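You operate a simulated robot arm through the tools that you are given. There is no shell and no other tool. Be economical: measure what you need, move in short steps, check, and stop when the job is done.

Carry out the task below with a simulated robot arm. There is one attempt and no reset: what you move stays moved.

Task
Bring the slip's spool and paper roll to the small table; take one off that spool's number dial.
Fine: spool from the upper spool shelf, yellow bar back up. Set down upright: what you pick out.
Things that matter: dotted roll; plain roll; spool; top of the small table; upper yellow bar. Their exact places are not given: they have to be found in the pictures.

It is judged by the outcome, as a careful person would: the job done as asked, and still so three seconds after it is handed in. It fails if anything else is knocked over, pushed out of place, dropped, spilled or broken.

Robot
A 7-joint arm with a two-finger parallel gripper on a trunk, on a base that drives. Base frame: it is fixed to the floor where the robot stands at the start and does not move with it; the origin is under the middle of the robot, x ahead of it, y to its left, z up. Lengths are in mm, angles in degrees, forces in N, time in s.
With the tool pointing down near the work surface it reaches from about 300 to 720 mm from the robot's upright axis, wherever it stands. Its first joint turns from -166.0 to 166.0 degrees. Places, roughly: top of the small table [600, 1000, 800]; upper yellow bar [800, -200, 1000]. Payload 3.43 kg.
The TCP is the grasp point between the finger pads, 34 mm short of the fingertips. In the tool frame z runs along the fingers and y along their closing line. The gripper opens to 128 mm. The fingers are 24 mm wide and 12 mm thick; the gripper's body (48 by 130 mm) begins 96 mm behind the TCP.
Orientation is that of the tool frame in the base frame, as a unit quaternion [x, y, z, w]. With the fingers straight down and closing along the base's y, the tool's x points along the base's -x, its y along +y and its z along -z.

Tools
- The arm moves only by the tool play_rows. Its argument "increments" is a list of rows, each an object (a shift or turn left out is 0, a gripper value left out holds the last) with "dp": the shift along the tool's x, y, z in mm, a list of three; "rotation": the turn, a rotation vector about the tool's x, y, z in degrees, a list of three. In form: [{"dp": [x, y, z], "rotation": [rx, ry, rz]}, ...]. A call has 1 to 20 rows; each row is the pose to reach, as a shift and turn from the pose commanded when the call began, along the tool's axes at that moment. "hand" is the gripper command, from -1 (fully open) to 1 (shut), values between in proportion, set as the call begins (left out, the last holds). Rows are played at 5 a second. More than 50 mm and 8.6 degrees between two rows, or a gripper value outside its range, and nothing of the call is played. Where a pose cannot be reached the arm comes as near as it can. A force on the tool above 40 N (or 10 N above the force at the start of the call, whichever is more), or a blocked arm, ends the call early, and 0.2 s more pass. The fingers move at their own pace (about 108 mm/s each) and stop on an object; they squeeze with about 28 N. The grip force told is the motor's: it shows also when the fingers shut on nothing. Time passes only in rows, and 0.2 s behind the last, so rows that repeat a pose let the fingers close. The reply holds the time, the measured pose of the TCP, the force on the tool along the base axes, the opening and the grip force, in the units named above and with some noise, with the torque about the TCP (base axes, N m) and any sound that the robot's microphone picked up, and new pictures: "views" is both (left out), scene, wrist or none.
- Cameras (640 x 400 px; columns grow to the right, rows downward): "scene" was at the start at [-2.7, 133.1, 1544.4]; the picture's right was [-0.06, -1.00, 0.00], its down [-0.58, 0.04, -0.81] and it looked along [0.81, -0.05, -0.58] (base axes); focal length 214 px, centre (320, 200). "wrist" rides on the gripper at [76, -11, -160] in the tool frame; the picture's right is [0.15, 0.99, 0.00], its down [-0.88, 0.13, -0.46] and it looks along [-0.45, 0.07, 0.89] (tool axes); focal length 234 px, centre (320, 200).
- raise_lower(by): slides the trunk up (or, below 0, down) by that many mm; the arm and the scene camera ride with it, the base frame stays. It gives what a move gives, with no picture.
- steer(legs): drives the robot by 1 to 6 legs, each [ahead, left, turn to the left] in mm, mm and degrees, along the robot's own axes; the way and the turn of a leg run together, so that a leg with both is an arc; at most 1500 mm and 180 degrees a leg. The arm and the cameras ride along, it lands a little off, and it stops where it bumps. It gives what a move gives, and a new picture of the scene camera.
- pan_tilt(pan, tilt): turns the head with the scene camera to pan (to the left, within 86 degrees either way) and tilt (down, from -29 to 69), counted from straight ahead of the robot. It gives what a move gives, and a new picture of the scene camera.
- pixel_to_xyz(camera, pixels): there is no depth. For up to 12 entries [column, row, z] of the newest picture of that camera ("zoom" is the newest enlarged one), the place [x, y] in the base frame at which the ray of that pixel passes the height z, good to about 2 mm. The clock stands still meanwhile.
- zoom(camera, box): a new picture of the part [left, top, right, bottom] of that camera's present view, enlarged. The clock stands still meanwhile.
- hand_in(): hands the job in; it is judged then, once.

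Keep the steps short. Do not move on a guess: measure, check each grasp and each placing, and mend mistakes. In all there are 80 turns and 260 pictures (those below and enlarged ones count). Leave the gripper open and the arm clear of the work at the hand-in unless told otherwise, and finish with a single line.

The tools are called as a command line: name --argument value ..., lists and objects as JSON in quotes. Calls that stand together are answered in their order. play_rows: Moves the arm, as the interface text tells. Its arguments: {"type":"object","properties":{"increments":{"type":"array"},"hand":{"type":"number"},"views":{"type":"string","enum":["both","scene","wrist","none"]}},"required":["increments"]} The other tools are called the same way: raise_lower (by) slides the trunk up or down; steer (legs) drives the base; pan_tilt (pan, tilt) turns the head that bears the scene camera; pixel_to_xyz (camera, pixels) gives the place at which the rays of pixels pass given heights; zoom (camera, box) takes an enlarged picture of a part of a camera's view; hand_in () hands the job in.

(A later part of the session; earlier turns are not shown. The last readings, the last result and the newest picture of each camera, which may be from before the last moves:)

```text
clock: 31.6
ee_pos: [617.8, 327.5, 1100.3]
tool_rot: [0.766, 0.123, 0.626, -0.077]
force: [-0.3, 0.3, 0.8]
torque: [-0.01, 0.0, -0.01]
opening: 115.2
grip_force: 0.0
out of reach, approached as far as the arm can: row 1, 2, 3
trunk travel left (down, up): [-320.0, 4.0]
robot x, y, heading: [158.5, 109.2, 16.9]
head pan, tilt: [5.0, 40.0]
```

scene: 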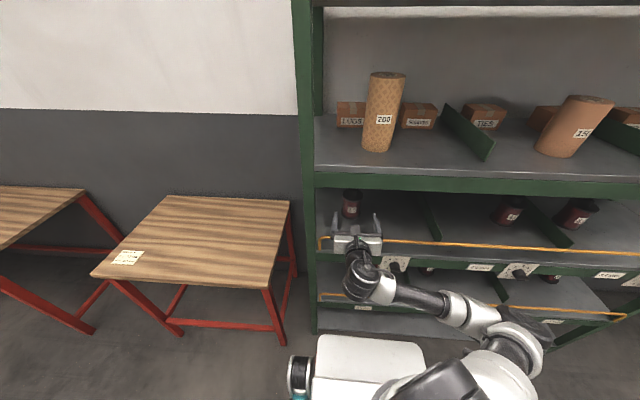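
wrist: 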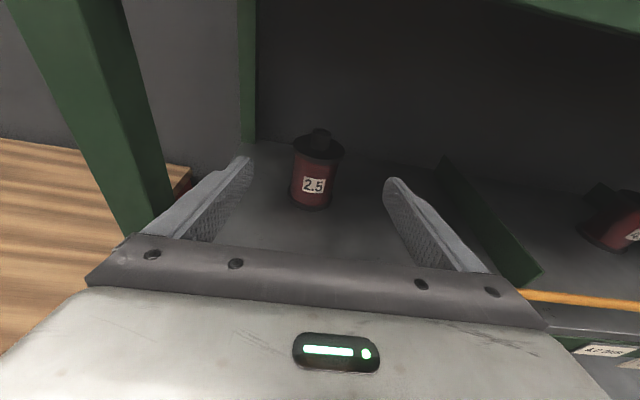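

No motion: a joint limit blocks tilting here. I test moving forward along the tool axis a little.

play_rows --increments '[{"dp": [0, 0, 15]}, {"dp": [0, 0, 30]}]' --views "none"

play_rows --increments '[{"dp": [-15, 0, 0]}, {"dp": [-30, 0, 0]}]' --views "none"

```text
clock: 32.2
ee_pos: [642.6, 335.4, 1092.0]
tool_rot: [0.764, 0.122, 0.629, -0.075]
force: [1.0, 0.4, 0.2]
torque: [-0.04, 0.01, -0.02]
opening: 114.9
grip_force: 0.0
out of reach, approached as far as the arm can: row 2
trunk travel left (down, up): [-320.0, 4.0]
robot x, y, heading: [155.3, 111.9, 16.9]
head pan, tilt: [5.0, 40.0]
```

```text
clock: 32.8
ee_pos: [637.7, 332.1, 1061.8]
tool_rot: [0.766, 0.122, 0.626, -0.075]
force: [-0.2, -0.2, -0.5]
torque: [-0.01, 0.02, -0.01]
opening: 115.4
grip_force: 0.1
trunk travel left (down, up): [-320.0, 4.0]
robot x, y, heading: [153.4, 109.8, 16.8]
head pan, tilt: [5.0, 40.0]
```

Forward and down motions work. I go forward 60 mm (above the bar), trying for more tilt on the way.

play_rows --increments '[{"dp": [0, 0, 20], "rotation": [0, 0, 0]}, {"dp": [0, 0, 40], "rotation": [0, 0, 0]}, {"dp": [0, 0, 60], "rotation": [0, -2, 0]}, {"dp": [0, 0, 60], "rotation": [0, -4, 0]}, {"dp": [0, 0, 60], "rotation": [0, -7, 0]}]' --views "both"

```text
clock: 34.0
ee_pos: [687.7, 345.9, 1043.9]
tool_rot: [0.775, 0.123, 0.616, -0.073]
force: [0.5, 0.5, 0.0]
torque: [0.02, 0.03, 0.01]
opening: 115.1
grip_force: 0.0
out of reach, approached as far as the arm can: row 3, 4, 5
trunk travel left (down, up): [-320.0, 4.0]
robot x, y, heading: [153.7, 107.3, 17.0]
head pan, tilt: [5.0, 40.0]
```

scene: 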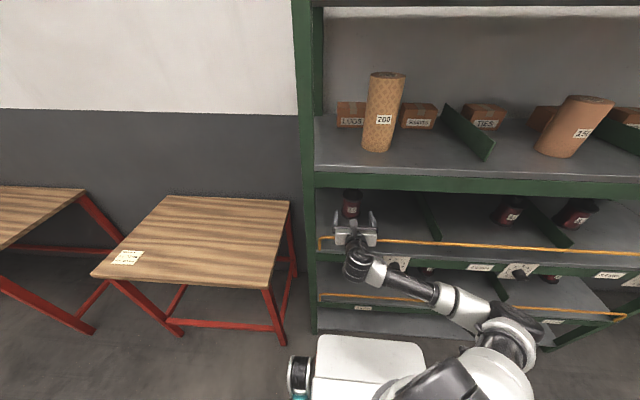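
wrist: 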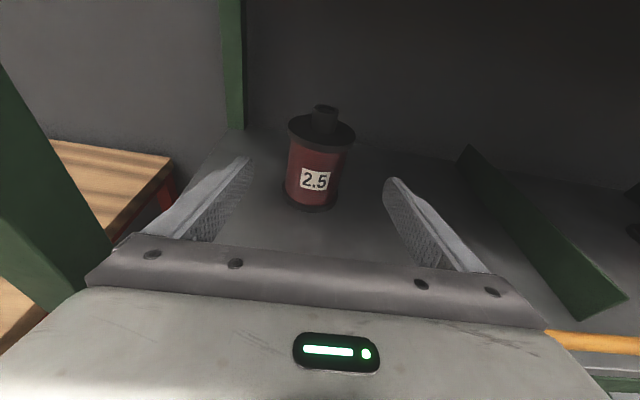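

Checking clearance of the hand and wrist over the bar.

zoom --camera "scene" --box '[300, 180, 460, 280]'

pixel_to_xyz --camera "wrist" --pixels '[[310, 211, 920], [310, 211, 930], [325, 108, 1060], [325, 108, 1050], [322, 130, 1035], [322, 130, 1025]]'

```text
4.00 times, centred on (380, 230) of scene
```

zoom: 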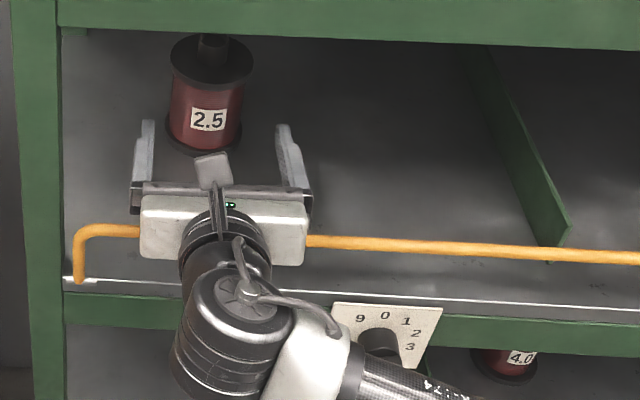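

```text
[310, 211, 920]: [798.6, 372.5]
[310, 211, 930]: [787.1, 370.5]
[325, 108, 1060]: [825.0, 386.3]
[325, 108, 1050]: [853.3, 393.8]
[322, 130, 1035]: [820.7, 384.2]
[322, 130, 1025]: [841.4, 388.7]
```

The hand passes above the bar, but a low grasp would bring the wrist cylinder onto the bar. So I grip the spool by its top flange (z≈1029), from which it hangs upright. I advance straight to it.

play_rows --increments '[{"dp": [4, 0, 28], "rotation": [0, 0, 0]}, {"dp": [7, 0, 56], "rotation": [0, -1, 0]}, {"dp": [11, 0, 84], "rotation": [0, -2, 0]}, {"dp": [14, 0, 112], "rotation": [0, -3, 0]}]' --views "both"

```text
clock: 35.0
ee_pos: [714.0, 346.3, 1034.0]
tool_rot: [0.774, 0.121, 0.617, -0.07]
force: [-0.3, -0.7, -1.0]
torque: [-0.02, -0.04, 0.03]
opening: 115.0
grip_force: 0.1
out of reach, approached as far as the arm can: row 1, 2, 3, 4
trunk travel left (down, up): [-320.0, 4.0]
robot x, y, heading: [156.6, 109.4, 16.8]
head pan, tilt: [5.0, 40.0]
```

scene: 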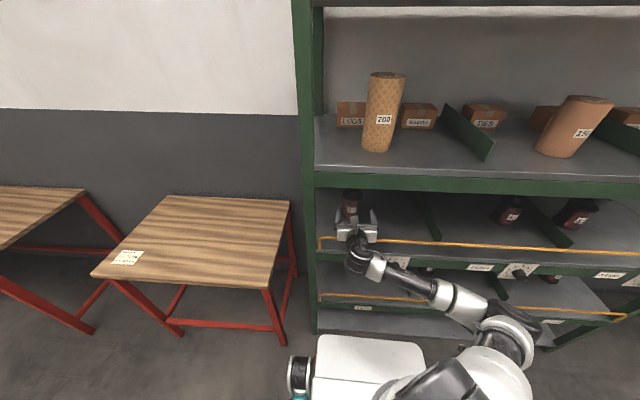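
wrist: 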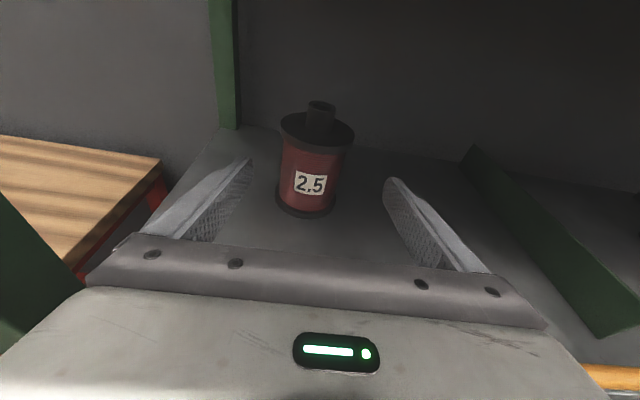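

The arm is stuck against a limit in this side-elbow posture. I back the base straight out 260 mm (fingers are above the bar) to re-fold the arm elbow-up in free space.

steer --legs '[[-260, 0, 0]]'

play_rows --increments '[{"dp": [0, 0, 0], "rotation": [0, -8, 0]}, {"dp": [0, 0, 0], "rotation": [0, -16, 0]}, {"dp": [0, 0, 0], "rotation": [0, -24, 0]}, {"dp": [0, 0, 0], "rotation": [0, -32, 0]}, {"dp": [0, 0, 0], "rotation": [0, -40, 0]}, {"dp": [0, 0, 0], "rotation": [0, -48, 0]}, {"dp": [0, 0, 0], "rotation": [0, -56, 0]}, {"dp": [0, 0, 0], "rotation": [0, -64, 0]}, {"dp": [0, 0, 0], "rotation": [0, -70, 0]}, {"dp": [0, 0, 0], "rotation": [0, -76, 0]}]' --views "scene"

```text
clock: 36.9
ee_pos: [457.6, 267.9, 1033.3]
tool_rot: [0.774, 0.122, 0.617, -0.071]
force: [1.2, 0.2, -0.3]
torque: [0.04, -0.02, 0.02]
opening: 115.1
grip_force: 0.1
trunk travel left (down, up): [-320.0, 4.0]
robot x, y, heading: [-100.8, 32.9, 16.8]
head pan, tilt: [5.0, 40.0]
```

scene: 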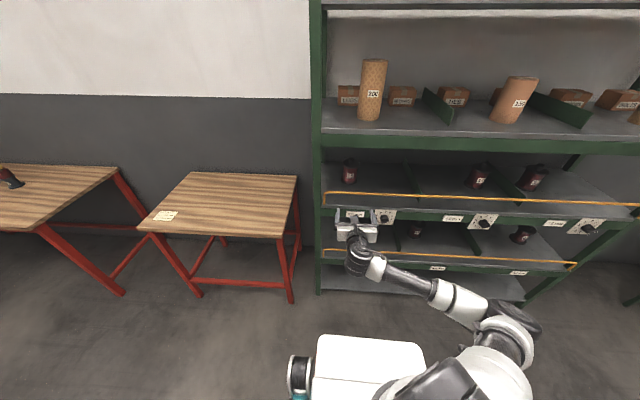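

```text
clock: 39.1
ee_pos: [457.2, 267.4, 1032.5]
tool_rot: [0.774, 0.121, 0.617, -0.07]
force: [-0.1, 0.1, 0.5]
torque: [-0.01, -0.01, -0.02]
opening: 115.4
grip_force: 0.1
out of reach, approached as far as the arm can: row 1, 2, 3, 4, 5, 6, 7, 8, 9, 10
trunk travel left (down, up): [-320.0, 4.0]
robot x, y, heading: [-101.7, 33.8, 16.6]
head pan, tilt: [5.0, 40.0]
```

scene: 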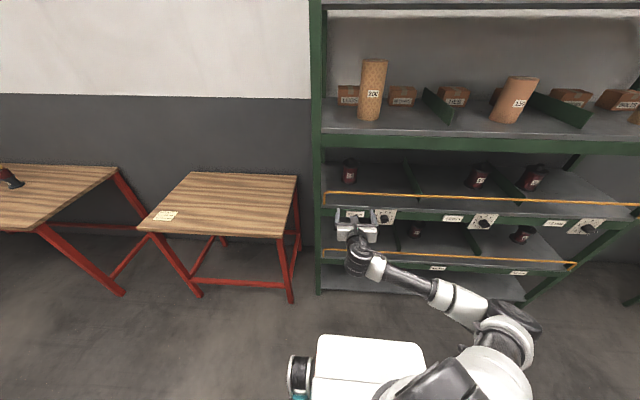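

A wrist joint is at its limit. I retrace: back to the earlier pose in front of my right side, horizontal, then reverse the tilt to tool-down.

play_rows --increments '[{"dp": [0, 0, -30], "rotation": [0, 3, 0]}, {"dp": [-20, 25, -55], "rotation": [0, 6, 0]}, {"dp": [-40, 55, -80], "rotation": [0, 9, 0]}, {"dp": [-60, 85, -100], "rotation": [0, 12, 0]}, {"dp": [-80, 115, -115], "rotation": [0, 13.4, 0]}, {"dp": [-95, 145, -125], "rotation": [0, 13.4, 0]}, {"dp": [-108, 170, -133], "rotation": [0, 13.4, 0]}, {"dp": [-115, 183, -137], "rotation": [0, 13.4, 0]}]' --views "none"

play_rows --increments '[{"dp": [10, 0, -9], "rotation": [0, -8.2, 0]}, {"dp": [20, 0, -18], "rotation": [0, -16.4, 0]}, {"dp": [30, 0, -27], "rotation": [0, -24.5, 0]}, {"dp": [40, 0, -36], "rotation": [0, -32.7, 0]}, {"dp": [50, 0, -45], "rotation": [0, -40.9, 0]}, {"dp": [60, 0, -54], "rotation": [0, -49, 0]}, {"dp": [70, 0, -63], "rotation": [0, -57.3, 0]}, {"dp": [80, 0, -72], "rotation": [0, -65.5, 0]}, {"dp": [90, 0, -81], "rotation": [0, -73.6, 0]}, {"dp": [105, 0, -90], "rotation": [0, -81.8, 0]}, {"dp": [120, 0, -100], "rotation": [0, -90, 0]}]' --views "scene"

```text
clock: 40.9
ee_pos: [353.1, 45.2, 960.5]
tool_rot: [0.697, 0.11, 0.703, -0.084]
force: [-0.5, -0.1, 0.5]
torque: [0.01, -0.04, 0.03]
opening: 115.5
grip_force: 0.1
trunk travel left (down, up): [-320.0, 4.0]
robot x, y, heading: [-100.0, 33.0, 16.8]
head pan, tilt: [5.0, 40.0]
```

```text
clock: 43.3
ee_pos: [256.6, 21.7, 1079.3]
tool_rot: [0.99, 0.138, 0.004, 0.02]
force: [0.2, 0.4, 1.5]
torque: [0.0, 0.02, -0.05]
opening: 115.2
grip_force: 0.0
out of reach, approached as far as the arm can: row 3, 4, 5, 6, 7, 8
trunk travel left (down, up): [-320.0, 4.0]
robot x, y, heading: [-99.8, 32.3, 16.7]
head pan, tilt: [5.0, 40.0]
```

scene: 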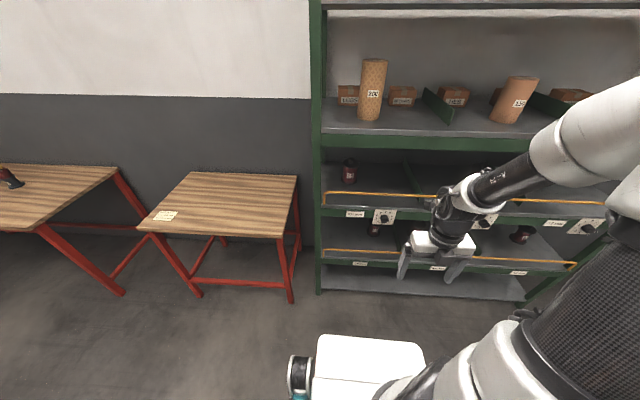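

Elbow-up again. I extend forward 260 mm and to the centre with the tool down, then tilt to 30° below horizontal in free space.

play_rows --increments '[{"dp": [35, -15, 0]}, {"dp": [70, -30, 0]}, {"dp": [105, -45, 0]}, {"dp": [140, -60, 0]}, {"dp": [175, -75, 0]}, {"dp": [210, -90, 0]}, {"dp": [240, -105, 0]}, {"dp": [260, -115, 0]}]' --views "none"

play_rows --increments '[{"rotation": [0, 8, 0]}, {"rotation": [0, 16, 0]}, {"rotation": [0, 24, 0]}, {"rotation": [0, 32, 0]}, {"rotation": [0, 40, 0]}, {"rotation": [0, 48, 0]}, {"rotation": [0, 54, 0]}, {"rotation": [0, 60, 0]}]' --views "scene"

```text
clock: 45.1
ee_pos: [475.0, 206.4, 1077.6]
tool_rot: [0.99, 0.138, 0.004, 0.02]
force: [-0.5, 0.6, 0.0]
torque: [0.0, 0.02, 0.02]
opening: 115.1
grip_force: 0.0
trunk travel left (down, up): [-320.0, 4.0]
robot x, y, heading: [-99.3, 34.3, 16.9]
head pan, tilt: [5.0, 40.0]
```

```text
clock: 46.9
ee_pos: [475.6, 202.4, 1076.5]
tool_rot: [0.95, 0.138, 0.278, -0.02]
force: [-0.3, -0.5, -0.2]
torque: [0.06, -0.01, -0.01]
opening: 115.4
grip_force: 0.1
out of reach, approached as far as the arm can: row 5, 6, 7, 8
trunk travel left (down, up): [-320.0, 4.0]
robot x, y, heading: [-98.9, 31.3, 16.7]
head pan, tilt: [5.0, 40.0]
```

scene: 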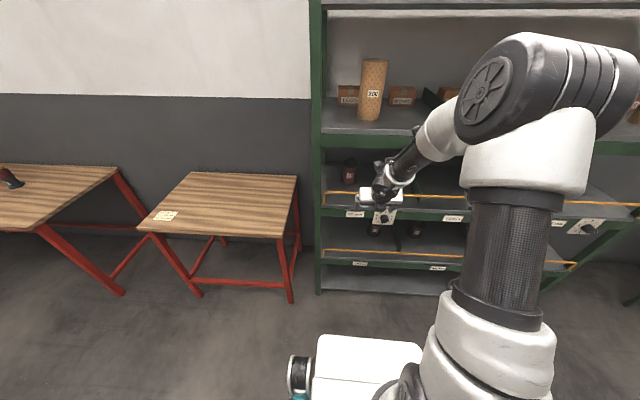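

Tilt stops at ~32° from vertical because the forearm slopes down too steeply. Lowering the trunk makes the target relatively higher and the forearm flatter: trunk down 220, then hand back up 220 and tilt on.

raise_lower --by -220

play_rows --increments '[{"dp": [17, 0, -26]}, {"dp": [34, 0, -53]}, {"dp": [51, 0, -79]}, {"dp": [67, 0, -106]}, {"dp": [84, 0, -132]}, {"dp": [101, 0, -159]}, {"dp": [118, 0, -185]}, {"dp": [118, 0, -185], "rotation": [0, 7, 0]}, {"dp": [118, 0, -185], "rotation": [0, 14, 0]}, {"dp": [118, 0, -185], "rotation": [0, 21, 0]}, {"dp": [118, 0, -185], "rotation": [0, 28, 0]}, {"dp": [118, 0, -185], "rotation": [0, 34, 0]}]' --views "scene"

```text
clock: 49.3
ee_pos: [475.1, 202.9, 856.8]
tool_rot: [0.95, 0.139, 0.277, -0.02]
force: [0.3, 0.5, 0.4]
torque: [0.0, 0.02, 0.01]
opening: 115.1
grip_force: 0.1
trunk travel left (down, up): [-100.0, 224.0]
robot x, y, heading: [-100.9, 29.7, 17.1]
head pan, tilt: [5.0, 40.0]
```

```text
clock: 51.9
ee_pos: [477.2, 200.4, 1071.9]
tool_rot: [0.852, 0.119, 0.508, -0.031]
force: [-0.4, 0.9, 0.2]
torque: [-0.03, 0.02, 0.0]
opening: 115.0
grip_force: 0.1
out of reach, approached as far as the arm can: row 11, 12
trunk travel left (down, up): [-100.0, 224.0]
robot x, y, heading: [-103.9, 30.2, 16.7]
head pan, tilt: [5.0, 40.0]
```

scene: 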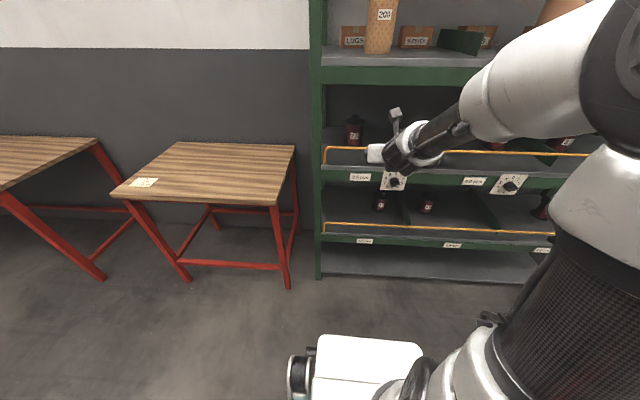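

Pitch is now 29° down with elbow up. I lower the hand 35 mm (keeps camera below the upper beam ~1210), then drive 70 left and 220 ahead, so the fingers come over the bar but stay short of the spool.

play_rows --increments '[{"dp": [-15, 0, 8]}, {"dp": [-31, 0, 17]}]' --views "none"

steer --legs '[[0, 72, 0], [150, 0, 0]]'

play_rows --increments '[{"dp": [0, 0, 0]}]' --views "wrist"

```text
clock: 52.5
ee_pos: [477.9, 198.1, 1036.2]
tool_rot: [0.852, 0.12, 0.509, -0.03]
force: [-0.1, -0.1, 0.0]
torque: [-0.02, -0.01, 0.0]
opening: 115.3
grip_force: 0.1
trunk travel left (down, up): [-100.0, 224.0]
robot x, y, heading: [-101.4, 32.7, 16.5]
head pan, tilt: [5.0, 40.0]
```

```text
clock: 54.8
ee_pos: [583.1, 309.2, 1037.6]
tool_rot: [0.852, 0.124, 0.507, -0.031]
force: [-7.5, -4.8, 5.9]
torque: [0.27, 0.15, 0.5]
opening: 113.2
grip_force: 0.1
trunk travel left (down, up): [-100.0, 224.0]
robot x, y, heading: [7.7, 140.2, 17.0]
head pan, tilt: [5.0, 40.0]
stopped in leg 2: the force on the tool passed its limit at 141 N (the readings are from after the stop); the commanded pose is now the measured one
```

scene: 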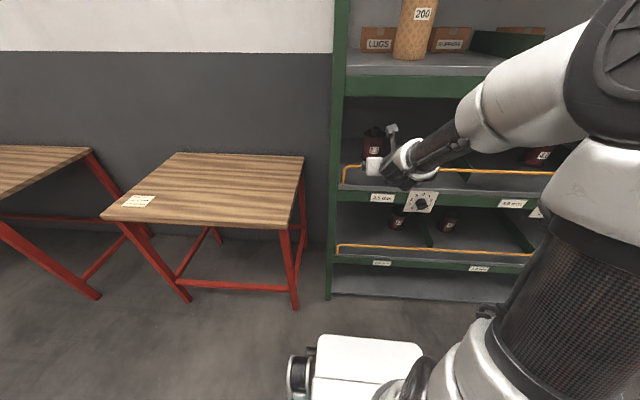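

```text
clock: 55.2
ee_pos: [581.8, 308.8, 1036.4]
tool_rot: [0.853, 0.124, 0.507, -0.031]
force: [-8.8, -5.9, 5.8]
torque: [0.25, 0.16, 0.59]
opening: 113.3
grip_force: 0.0
trunk travel left (down, up): [-100.0, 224.0]
robot x, y, heading: [7.5, 139.4, 16.9]
head pan, tilt: [5.0, 40.0]
```

wrist: 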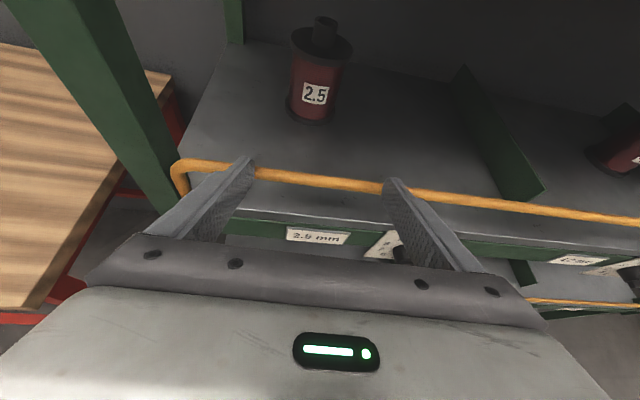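

The fingertips touched the bar: it is higher/nearer than I reckoned (top ~1010). I pull back along the tool axis 40 mm and inspect the bar.

play_rows --increments '[{"dp": [0, 0, -15]}, {"dp": [0, 0, -30]}, {"dp": [10, 0, -45]}, {"dp": [30, 0, -50]}]' --views "both"

zoom --camera "scene" --box '[320, 130, 640, 290]'

```text
clock: 56.2
ee_pos: [553.0, 305.8, 1086.7]
tool_rot: [0.853, 0.124, 0.507, -0.031]
force: [-0.3, -0.4, -0.2]
torque: [0.04, 0.01, 0.0]
opening: 115.3
grip_force: 0.0
trunk travel left (down, up): [-100.0, 224.0]
robot x, y, heading: [8.4, 141.4, 16.8]
head pan, tilt: [5.0, 40.0]
```

scene: 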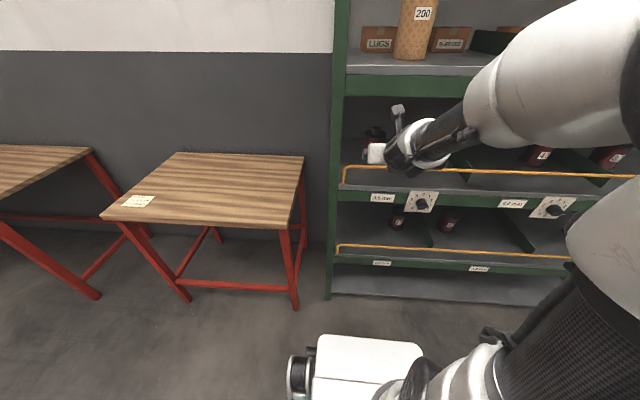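
wrist: 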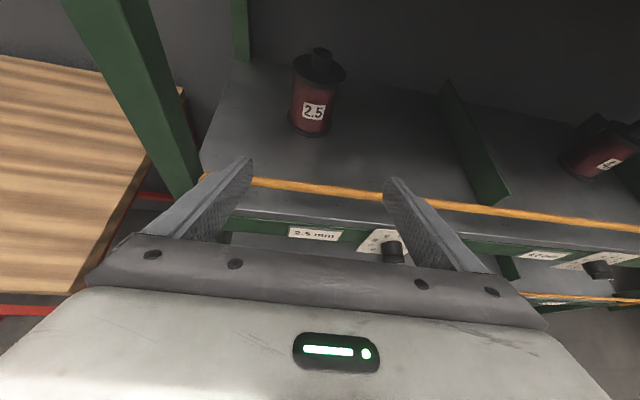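

```text
2.00 times, centred on (480, 210) of scene
```

zoom: 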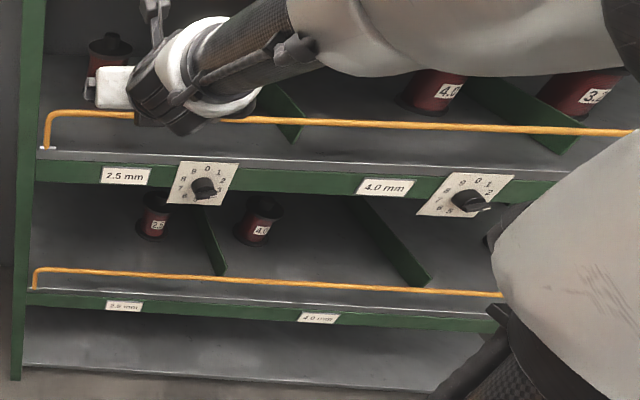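

The bar is still up and undamaged. Re-measuring its height from both cameras.

pixel_to_xyz --camera "scene" --pixels '[[347, 167, 990], [347, 167, 1010], [560, 175, 990], [560, 175, 1010], [342.5, 184, 920], [342.5, 184, 930], [350, 95, 1200], [350, 95, 1220]]'

pixel_to_xyz --camera "wrist" --pixels '[[320, 189, 990], [320, 189, 1010], [500, 210, 990], [500, 210, 1010], [205, 176, 990], [205, 176, 1010], [311, 136, 920], [311, 136, 930], [320, 52, 1060]]'

```text
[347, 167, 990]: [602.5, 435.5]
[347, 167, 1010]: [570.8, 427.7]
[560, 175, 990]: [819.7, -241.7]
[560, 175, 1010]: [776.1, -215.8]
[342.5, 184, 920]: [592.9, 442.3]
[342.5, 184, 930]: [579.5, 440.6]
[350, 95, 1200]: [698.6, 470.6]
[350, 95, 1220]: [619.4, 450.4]
```

```text
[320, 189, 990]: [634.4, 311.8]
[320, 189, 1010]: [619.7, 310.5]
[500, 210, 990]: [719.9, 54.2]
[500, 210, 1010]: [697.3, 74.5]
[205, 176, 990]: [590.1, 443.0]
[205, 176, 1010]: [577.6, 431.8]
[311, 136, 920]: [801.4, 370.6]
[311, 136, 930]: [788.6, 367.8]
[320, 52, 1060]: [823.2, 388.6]
```

Bar centre is z≈1000 at n≈690, shelf ≈928, upper beam bottom ≈1228. The hand is now at z 1087, so tips clear the bar by ~50 mm. I drive 125 mm straight ahead.

steer --legs '[[125, 0, 0]]'

play_rows --increments '[{"dp": [0, 0, 0]}]' --views "wrist"

zoom --camera "scene" --box '[320, 80, 480, 180]'

```text
clock: 57.5
ee_pos: [672.4, 342.1, 1088.3]
tool_rot: [0.853, 0.124, 0.507, -0.031]
force: [0.7, 0.0, 0.1]
torque: [0.0, 0.01, 0.04]
opening: 115.3
grip_force: 0.0
trunk travel left (down, up): [-100.0, 224.0]
robot x, y, heading: [121.6, 174.1, 16.8]
head pan, tilt: [5.0, 40.0]
```

scene: 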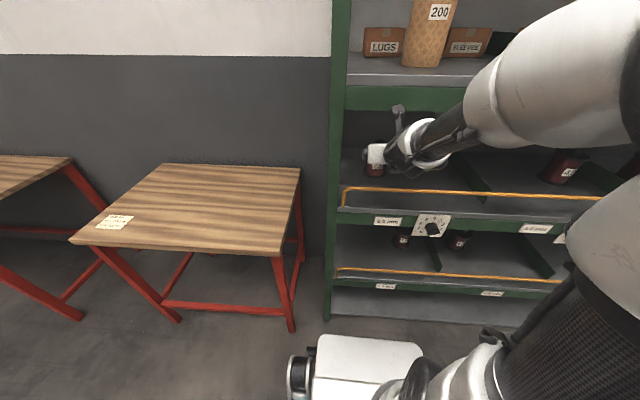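

```text
clock: 57.9
ee_pos: [673.1, 343.5, 1087.6]
tool_rot: [0.853, 0.124, 0.507, -0.032]
force: [0.3, -0.4, 0.6]
torque: [0.01, -0.03, -0.05]
opening: 115.0
grip_force: 0.1
trunk travel left (down, up): [-100.0, 224.0]
robot x, y, heading: [125.9, 175.7, 16.7]
head pan, tilt: [5.0, 40.0]
```

wrist: 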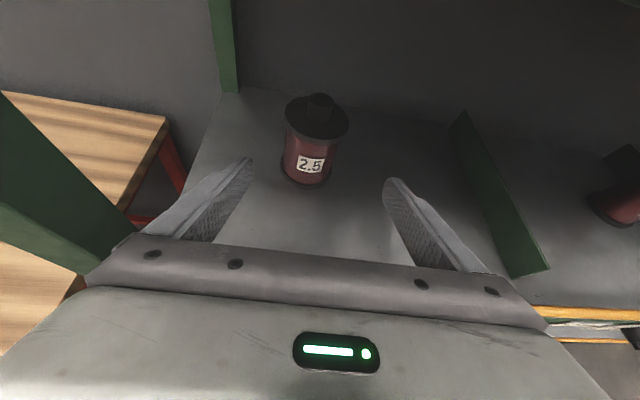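

```text
4.00 times, centred on (400, 130) of scene
```

zoom: 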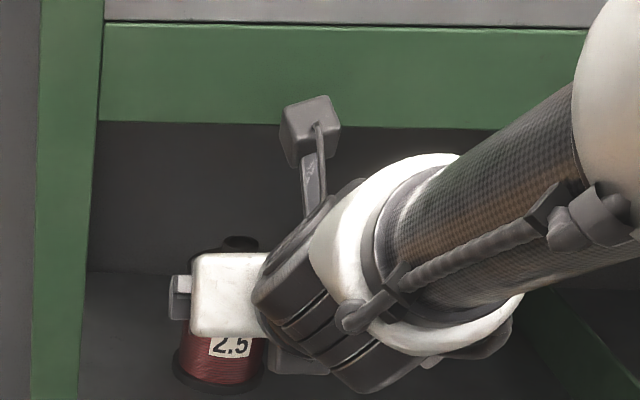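

Lateral alignment is within 1 mm. I flatten the pitch to 24°, dip under the beam and advance to just in front of the spool.

play_rows --increments '[{"dp": [-11, 0, 21], "rotation": [0, 2.4, 0]}, {"dp": [-22, 0, 42], "rotation": [0, 4.7, 0]}, {"dp": [-20, 0, 65], "rotation": [0, 4.7, 0]}, {"dp": [-18, 0, 89], "rotation": [0, 4.7, 0]}, {"dp": [-16, 0, 112], "rotation": [0, 4.7, 0]}]' --views "both"

```text
clock: 59.0
ee_pos: [761.5, 358.5, 1018.5]
tool_rot: [0.831, 0.123, 0.541, -0.037]
force: [0.4, 0.4, 0.0]
torque: [0.02, -0.02, 0.02]
opening: 115.4
grip_force: 0.1
trunk travel left (down, up): [-100.0, 224.0]
robot x, y, heading: [123.2, 178.8, 16.9]
head pan, tilt: [5.0, 40.0]
```

scene: 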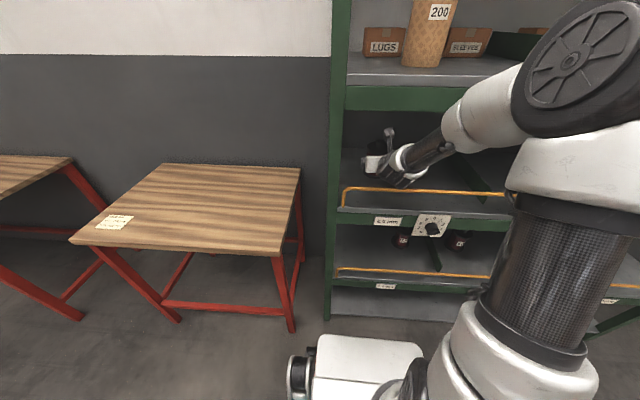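
wrist: 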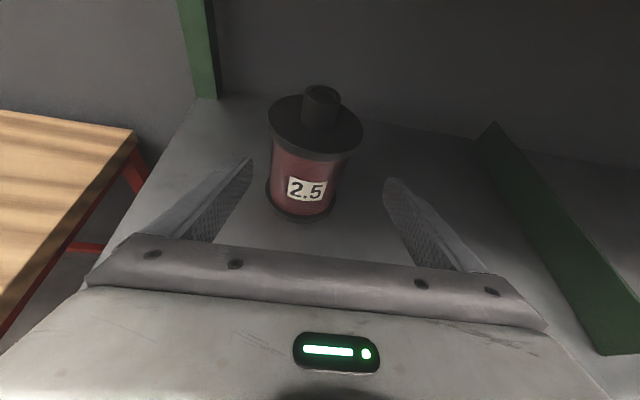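

The hand's yaw is 12°, so the spool lies 16 mm left and 66 mm ahead. I centre first, then go in.

play_rows --increments '[{"dp": [0, -8, 0]}, {"dp": [0, -16, 5]}, {"dp": [0, -16, 25]}, {"dp": [1, -16, 45]}, {"dp": [1, -16, 60]}, {"dp": [1, -16, 72]}]' --views "both"

zoom --camera "scene" --box '[320, 100, 480, 200]'

```text
clock: 60.5
ee_pos: [821.2, 388.0, 988.7]
tool_rot: [0.831, 0.123, 0.541, -0.037]
force: [-0.3, -0.7, -0.3]
torque: [0.01, 0.0, -0.02]
opening: 115.3
grip_force: 0.0
trunk travel left (down, up): [-100.0, 224.0]
robot x, y, heading: [125.4, 177.7, 16.8]
head pan, tilt: [5.0, 40.0]
```

scene: 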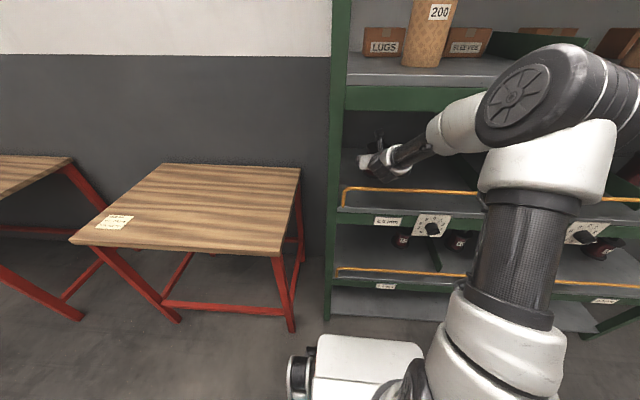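
wrist: 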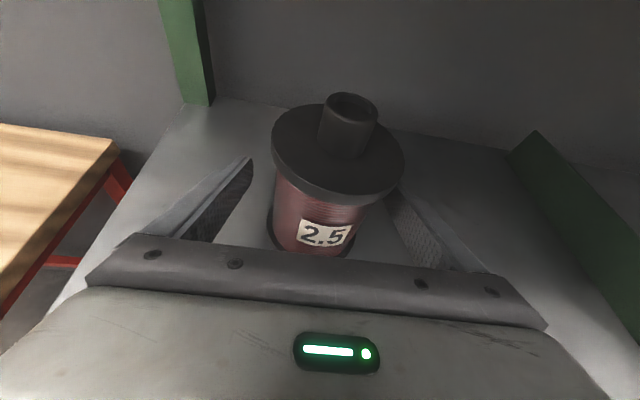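

```text
4.00 times, centred on (400, 150) of scene
```

zoom: 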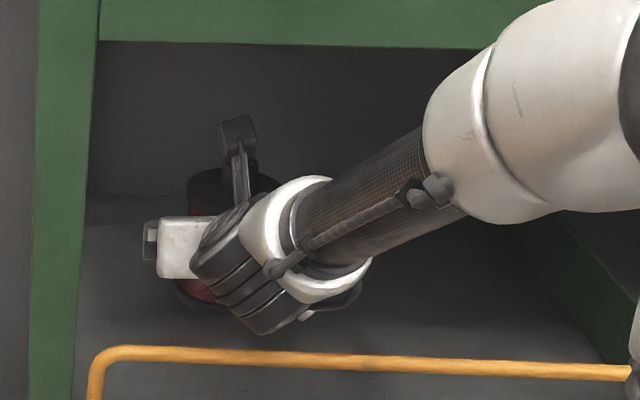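

The spool axis appears ~7 mm right of the finger centre (col 329 vs 319). I correct by 7 mm, then close gently and hold.

play_rows --increments '[{"dp": [0, 4, 0]}, {"dp": [0, 7, 0]}]' --views "none"

play_rows --increments '[{"dp": [0, 0, 0]}, {"dp": [0, 0, 0]}, {"dp": [0, 0, 0]}, {"dp": [0, 0, 0]}]' --hand 1 --views "wrist"

```text
clock: 61.0
ee_pos: [823.8, 382.3, 988.4]
tool_rot: [0.831, 0.123, 0.541, -0.037]
force: [0.2, 0.2, 0.1]
torque: [-0.04, 0.03, -0.01]
opening: 115.1
grip_force: 0.0
trunk travel left (down, up): [-100.0, 224.0]
robot x, y, heading: [124.6, 178.8, 16.8]
head pan, tilt: [5.0, 40.0]
```

```text
clock: 62.0
ee_pos: [823.5, 382.4, 988.7]
tool_rot: [0.831, 0.123, 0.541, -0.037]
force: [-1.2, 3.3, 0.6]
torque: [0.49, 0.17, -0.01]
opening: 81.3
grip_force: 28.2
trunk travel left (down, up): [-100.0, 224.0]
robot x, y, heading: [126.6, 177.7, 16.9]
head pan, tilt: [5.0, 40.0]
```

wrist: 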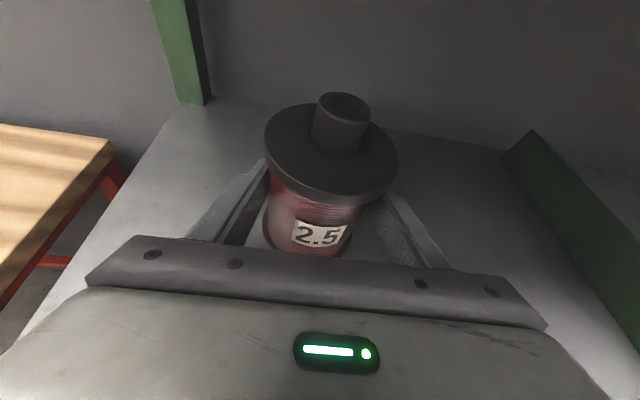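

Gripped (81 mm, 28 N). Lift 15 mm as a test.

play_rows --increments '[{"dp": [5, 0, -2]}, {"dp": [9, 0, -4]}, {"dp": [14, 0, -6]}, {"dp": [14, 0, -6]}]' --views "both"

```text
clock: 63.0
ee_pos: [824.3, 383.0, 1002.2]
tool_rot: [0.831, 0.123, 0.541, -0.036]
force: [-0.1, -0.8, -6.8]
torque: [0.0, 0.08, 0.0]
opening: 79.1
grip_force: 27.5
trunk travel left (down, up): [-100.0, 224.0]
robot x, y, heading: [125.3, 177.1, 16.7]
head pan, tilt: [5.0, 40.0]
```

scene: 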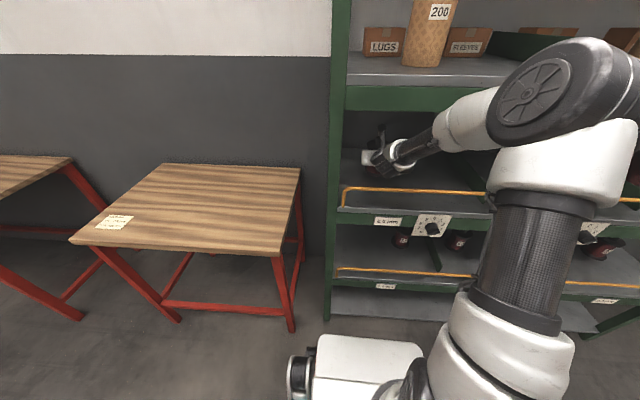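
wrist: 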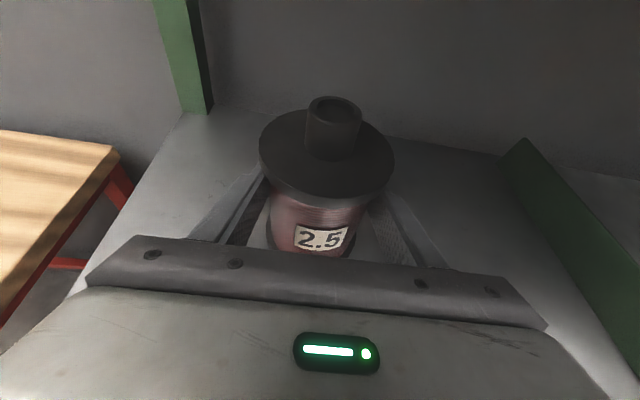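

The spool hangs (6.8 N). Now I draw it back under the beam and then up over the bar, in small steps.

play_rows --increments '[{"dp": [1, 0, -17]}, {"dp": [2, 0, -34]}, {"dp": [1.5, 0, -50]}, {"dp": [1, 0, -66]}, {"dp": [0, 0, -82]}, {"dp": [-0.6, 0, -98]}, {"dp": [-2, 0, -112]}, {"dp": [-3.5, 0, -124]}, {"dp": [-1, 0, -134]}, {"dp": [1.2, 0, -143]}, {"dp": [11, 0, -150]}, {"dp": [20, 0, -157]}, {"dp": [28, 0, -163]}, {"dp": [36, 0, -170]}]' --views "both"

```text
clock: 66.0
ee_pos: [686.8, 356.2, 1106.8]
tool_rot: [0.832, 0.123, 0.54, -0.036]
force: [-0.2, 0.5, -6.8]
torque: [0.03, 0.07, 0.02]
opening: 79.3
grip_force: 28.3
trunk travel left (down, up): [-100.0, 224.0]
robot x, y, heading: [125.2, 175.7, 17.2]
head pan, tilt: [5.0, 40.0]
```

scene: 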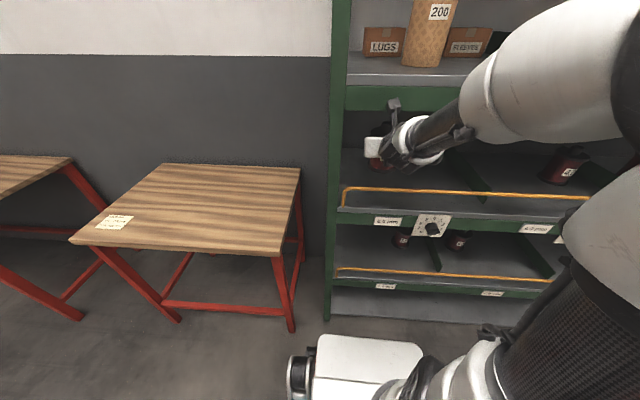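
wrist: 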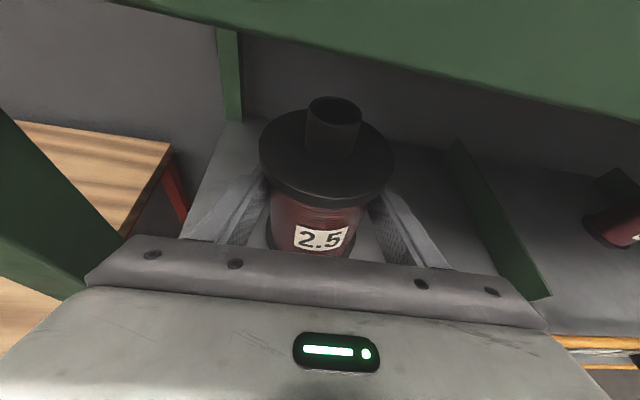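

The spool is high enough (bottom ≈1046 vs bar top 1005, top ≈1178 vs beam 1228). I drive straight back 300 mm.

steer --legs '[[-300, 0, 0]]'

play_rows --increments '[{"dp": [0, 0, 0]}]' --views "wrist"

```text
clock: 68.1
ee_pos: [400.7, 268.9, 1105.8]
tool_rot: [0.831, 0.121, 0.542, -0.035]
force: [-0.4, 0.8, -6.5]
torque: [-0.02, 0.06, -0.02]
opening: 79.0
grip_force: 27.9
trunk travel left (down, up): [-100.0, 224.0]
robot x, y, heading: [-159.4, 89.1, 17.2]
head pan, tilt: [5.0, 40.0]
```

scene: 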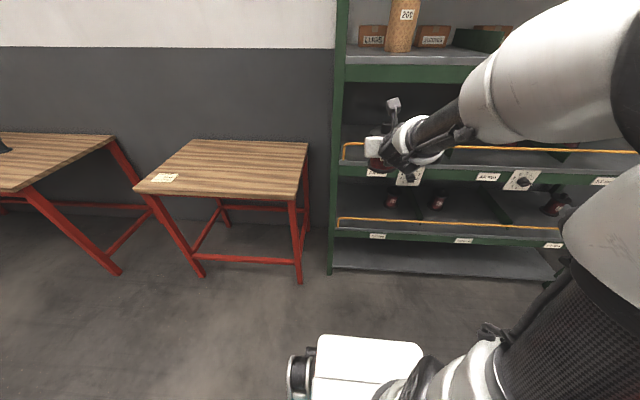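

```text
clock: 68.5
ee_pos: [400.8, 267.9, 1106.1]
tool_rot: [0.832, 0.123, 0.539, -0.037]
force: [0.0, 0.8, -6.6]
torque: [0.0, 0.06, -0.01]
opening: 78.9
grip_force: 28.2
trunk travel left (down, up): [-100.0, 224.0]
robot x, y, heading: [-160.2, 91.1, 16.9]
head pan, tilt: [5.0, 40.0]
```

wrist: 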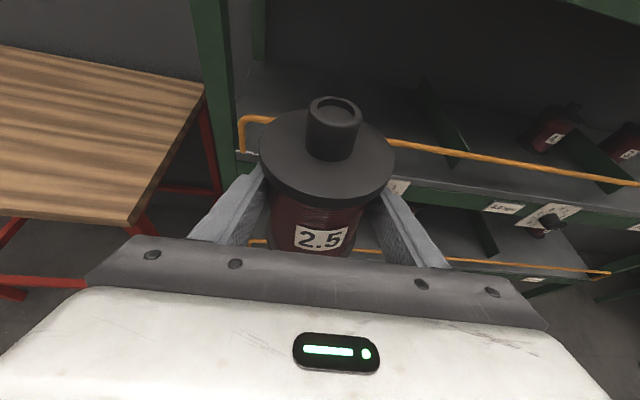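

The spool is held upright outside the rack, bar still up. I drive left 500 mm, then ahead 235 mm to bring the spool over the right part of the table.

steer --legs '[[0, 500, 0], [235, 0, 0]]'

play_rows --increments '[{"dp": [0, 0, 0]}]' --views "wrist"

```text
clock: 75.1
ee_pos: [487.2, 806.6, 1106.6]
tool_rot: [0.832, 0.119, 0.54, -0.034]
force: [1.1, 0.3, -6.1]
torque: [0.01, 0.06, 0.01]
opening: 78.9
grip_force: 28.1
trunk travel left (down, up): [-100.0, 224.0]
robot x, y, heading: [-76.6, 631.3, 16.6]
head pan, tilt: [5.0, 40.0]
```

scene: 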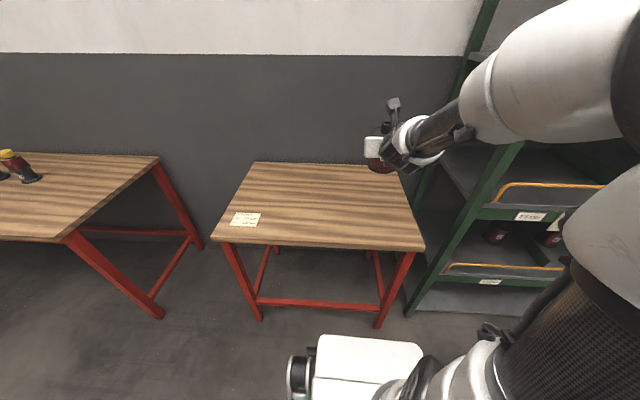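

```text
clock: 75.5
ee_pos: [486.3, 806.4, 1106.0]
tool_rot: [0.833, 0.119, 0.54, -0.034]
force: [0.8, 0.3, -5.9]
torque: [0.0, 0.05, -0.04]
opening: 79.1
grip_force: 28.3
trunk travel left (down, up): [-100.0, 224.0]
robot x, y, heading: [-76.2, 632.0, 16.5]
head pan, tilt: [5.0, 40.0]
```

wrist: 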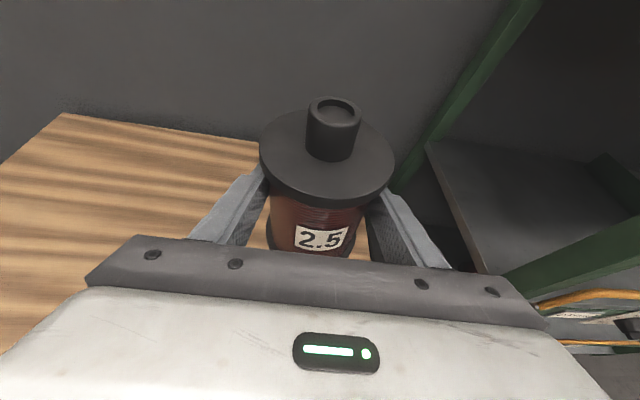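

Re-measuring the table corners and slip from here to confirm the table height and the free spot.

pixel_to_xyz --camera "scene" --pixels '[[425, 247, 800], [210, 238, 800], [394, 167, 800], [258, 162, 800], [245, 219, 800], [425, 247, 780], [210, 238, 780], [245, 219, 780]]'

```text
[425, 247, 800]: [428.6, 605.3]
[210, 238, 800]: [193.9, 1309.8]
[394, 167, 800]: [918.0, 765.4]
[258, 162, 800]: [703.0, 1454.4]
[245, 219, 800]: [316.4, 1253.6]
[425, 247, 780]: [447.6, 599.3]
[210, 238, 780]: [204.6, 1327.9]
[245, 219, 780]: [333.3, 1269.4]
```

Table height 800 is confirmed. I extend 130 mm over the table while lowering 118 mm (the arm posture I know works), then lower the trunk.

play_rows --increments '[{"dp": [-5, 0, 17]}, {"dp": [-11, 0, 33]}, {"dp": [-16, 0, 50]}, {"dp": [-22, 0, 67]}, {"dp": [-27, 0, 84]}, {"dp": [-32, 0, 100]}, {"dp": [-38, 0, 117]}, {"dp": [-43, 0, 134]}, {"dp": [-49, 0, 150]}, {"dp": [-54, 0, 167]}]' --views "none"

raise_lower --by -95

play_rows --increments '[{"dp": [0, 0, 0]}]' --views "both"

```text
clock: 77.7
ee_pos: [615.1, 828.6, 989.4]
tool_rot: [0.832, 0.12, 0.541, -0.035]
force: [-0.6, -0.7, -6.1]
torque: [0.0, 0.07, -0.01]
opening: 79.1
grip_force: 28.0
trunk travel left (down, up): [-100.0, 224.0]
robot x, y, heading: [-75.0, 631.5, 16.4]
head pan, tilt: [5.0, 40.0]
```

```text
clock: 79.0
ee_pos: [614.1, 828.2, 893.0]
tool_rot: [0.832, 0.12, 0.541, -0.035]
force: [0.3, -0.3, -7.3]
torque: [-0.01, 0.07, -0.03]
opening: 78.9
grip_force: 27.5
trunk travel left (down, up): [-5.0, 319.0]
robot x, y, heading: [-75.7, 629.8, 16.7]
head pan, tilt: [5.0, 40.0]
```

```text
clock: 79.4
ee_pos: [615.3, 827.9, 892.3]
tool_rot: [0.832, 0.119, 0.541, -0.034]
force: [-0.4, -0.1, -6.4]
torque: [0.0, 0.05, 0.02]
opening: 78.9
grip_force: 28.2
trunk travel left (down, up): [-5.0, 319.0]
robot x, y, heading: [-76.5, 630.6, 16.3]
head pan, tilt: [5.0, 40.0]
```

scene: 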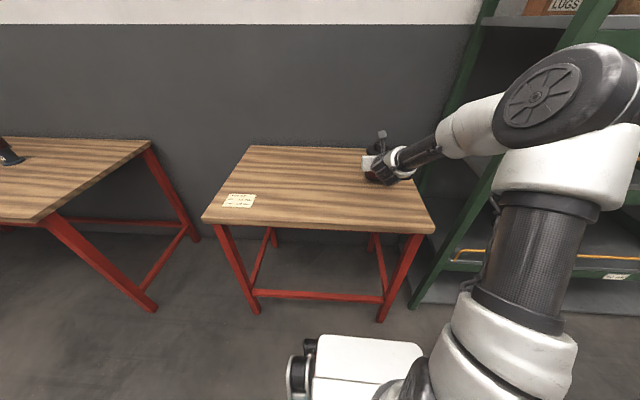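
wrist: 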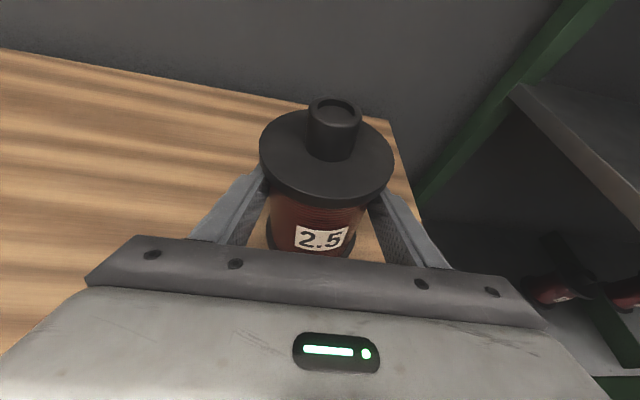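

Spool is ~30 mm above the table. I lower 26 mm in small steps, also moving 15 mm left.

play_rows --increments '[{"dp": [-6, -5, 3]}, {"dp": [-12, -10, 5]}, {"dp": [-18, -15, 8]}, {"dp": [-24, -15, 11]}]' --views "none"

play_rows --increments '[{"dp": [-2, 0, 1]}, {"dp": [-4, 0, 2]}]' --views "both"

```text
clock: 80.4
ee_pos: [613.8, 839.4, 871.2]
tool_rot: [0.829, 0.117, 0.546, -0.033]
force: [4.6, -2.9, 19.9]
torque: [0.79, -0.18, -0.25]
opening: 79.4
grip_force: 28.0
trunk travel left (down, up): [-5.0, 319.0]
robot x, y, heading: [-75.0, 630.7, 16.5]
head pan, tilt: [5.0, 40.0]
```

```text
clock: 81.0
ee_pos: [612.1, 838.4, 864.8]
tool_rot: [0.83, 0.118, 0.544, -0.034]
force: [4.7, -5.1, 23.5]
torque: [0.76, -0.27, -0.29]
opening: 80.3
grip_force: 28.1
trunk travel left (down, up): [-5.0, 319.0]
robot x, y, heading: [-79.2, 631.7, 16.7]
head pan, tilt: [5.0, 40.0]
```

scene: 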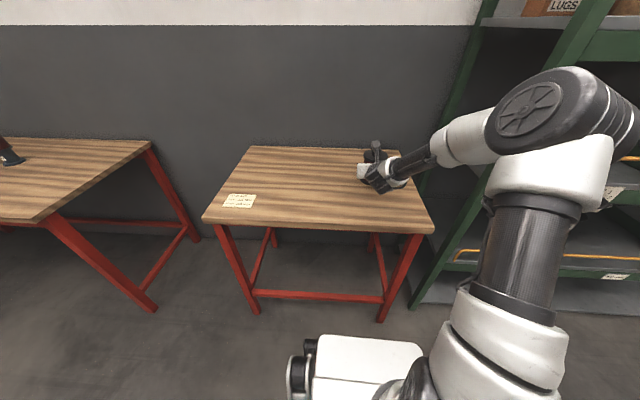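
wrist: 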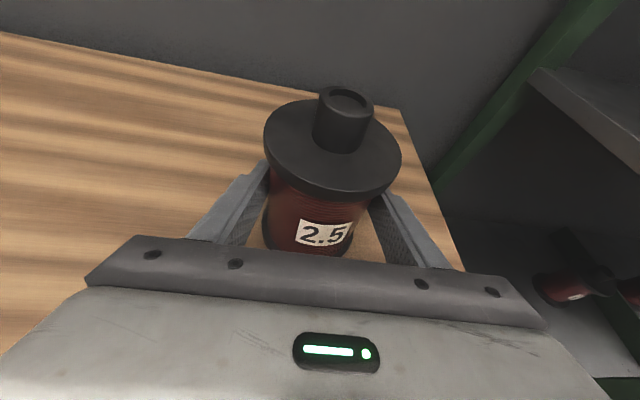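

The spool rests on the table (upward force, same attitude as on the shelf). I open and hold still.

play_rows --increments '[{"dp": [0, 0, 0]}, {"dp": [0, 0, 0]}, {"dp": [0, 0, 0]}]' --hand -0.8 --views "wrist"

```text
clock: 81.8
ee_pos: [611.4, 840.5, 861.3]
tool_rot: [0.832, 0.12, 0.54, -0.034]
force: [-0.6, -0.2, -0.7]
torque: [0.01, -0.01, 0.01]
opening: 115.2
grip_force: 0.0
trunk travel left (down, up): [-5.0, 319.0]
robot x, y, heading: [-73.3, 630.3, 16.6]
head pan, tilt: [5.0, 40.0]
```

wrist: 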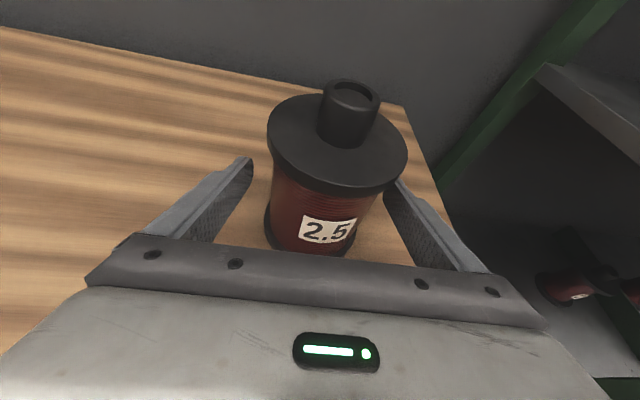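

Free. The spool is ~6 mm right of centre between the fingers; I centre on it, then withdraw straight along the tool axis.

play_rows --increments '[{"dp": [0, 6, 0]}, {"dp": [0, 6, -20]}, {"dp": [0, 6, -45]}, {"dp": [0, 6, -75]}, {"dp": [0, 6, -110]}, {"dp": [20, 6, -140]}, {"dp": [50, 6, -150]}, {"dp": [90, 6, -150]}]' --views "both"

```text
clock: 83.6
ee_pos: [514.2, 823.2, 1005.0]
tool_rot: [0.832, 0.119, 0.54, -0.034]
force: [1.1, -1.0, 0.6]
torque: [0.0, 0.01, 0.02]
opening: 115.1
grip_force: 0.1
trunk travel left (down, up): [-5.0, 319.0]
robot x, y, heading: [-76.9, 631.5, 16.6]
head pan, tilt: [5.0, 40.0]
```

scene: 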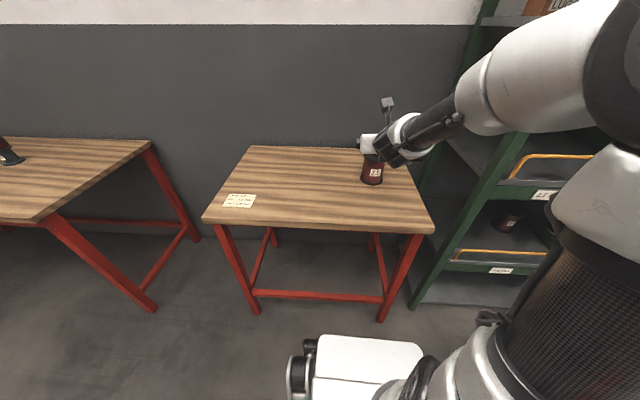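
wrist: 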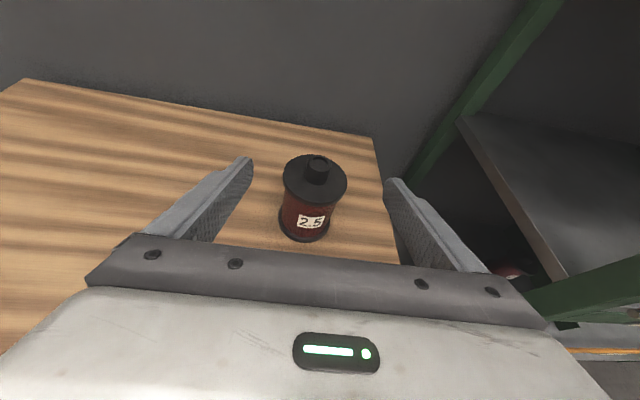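

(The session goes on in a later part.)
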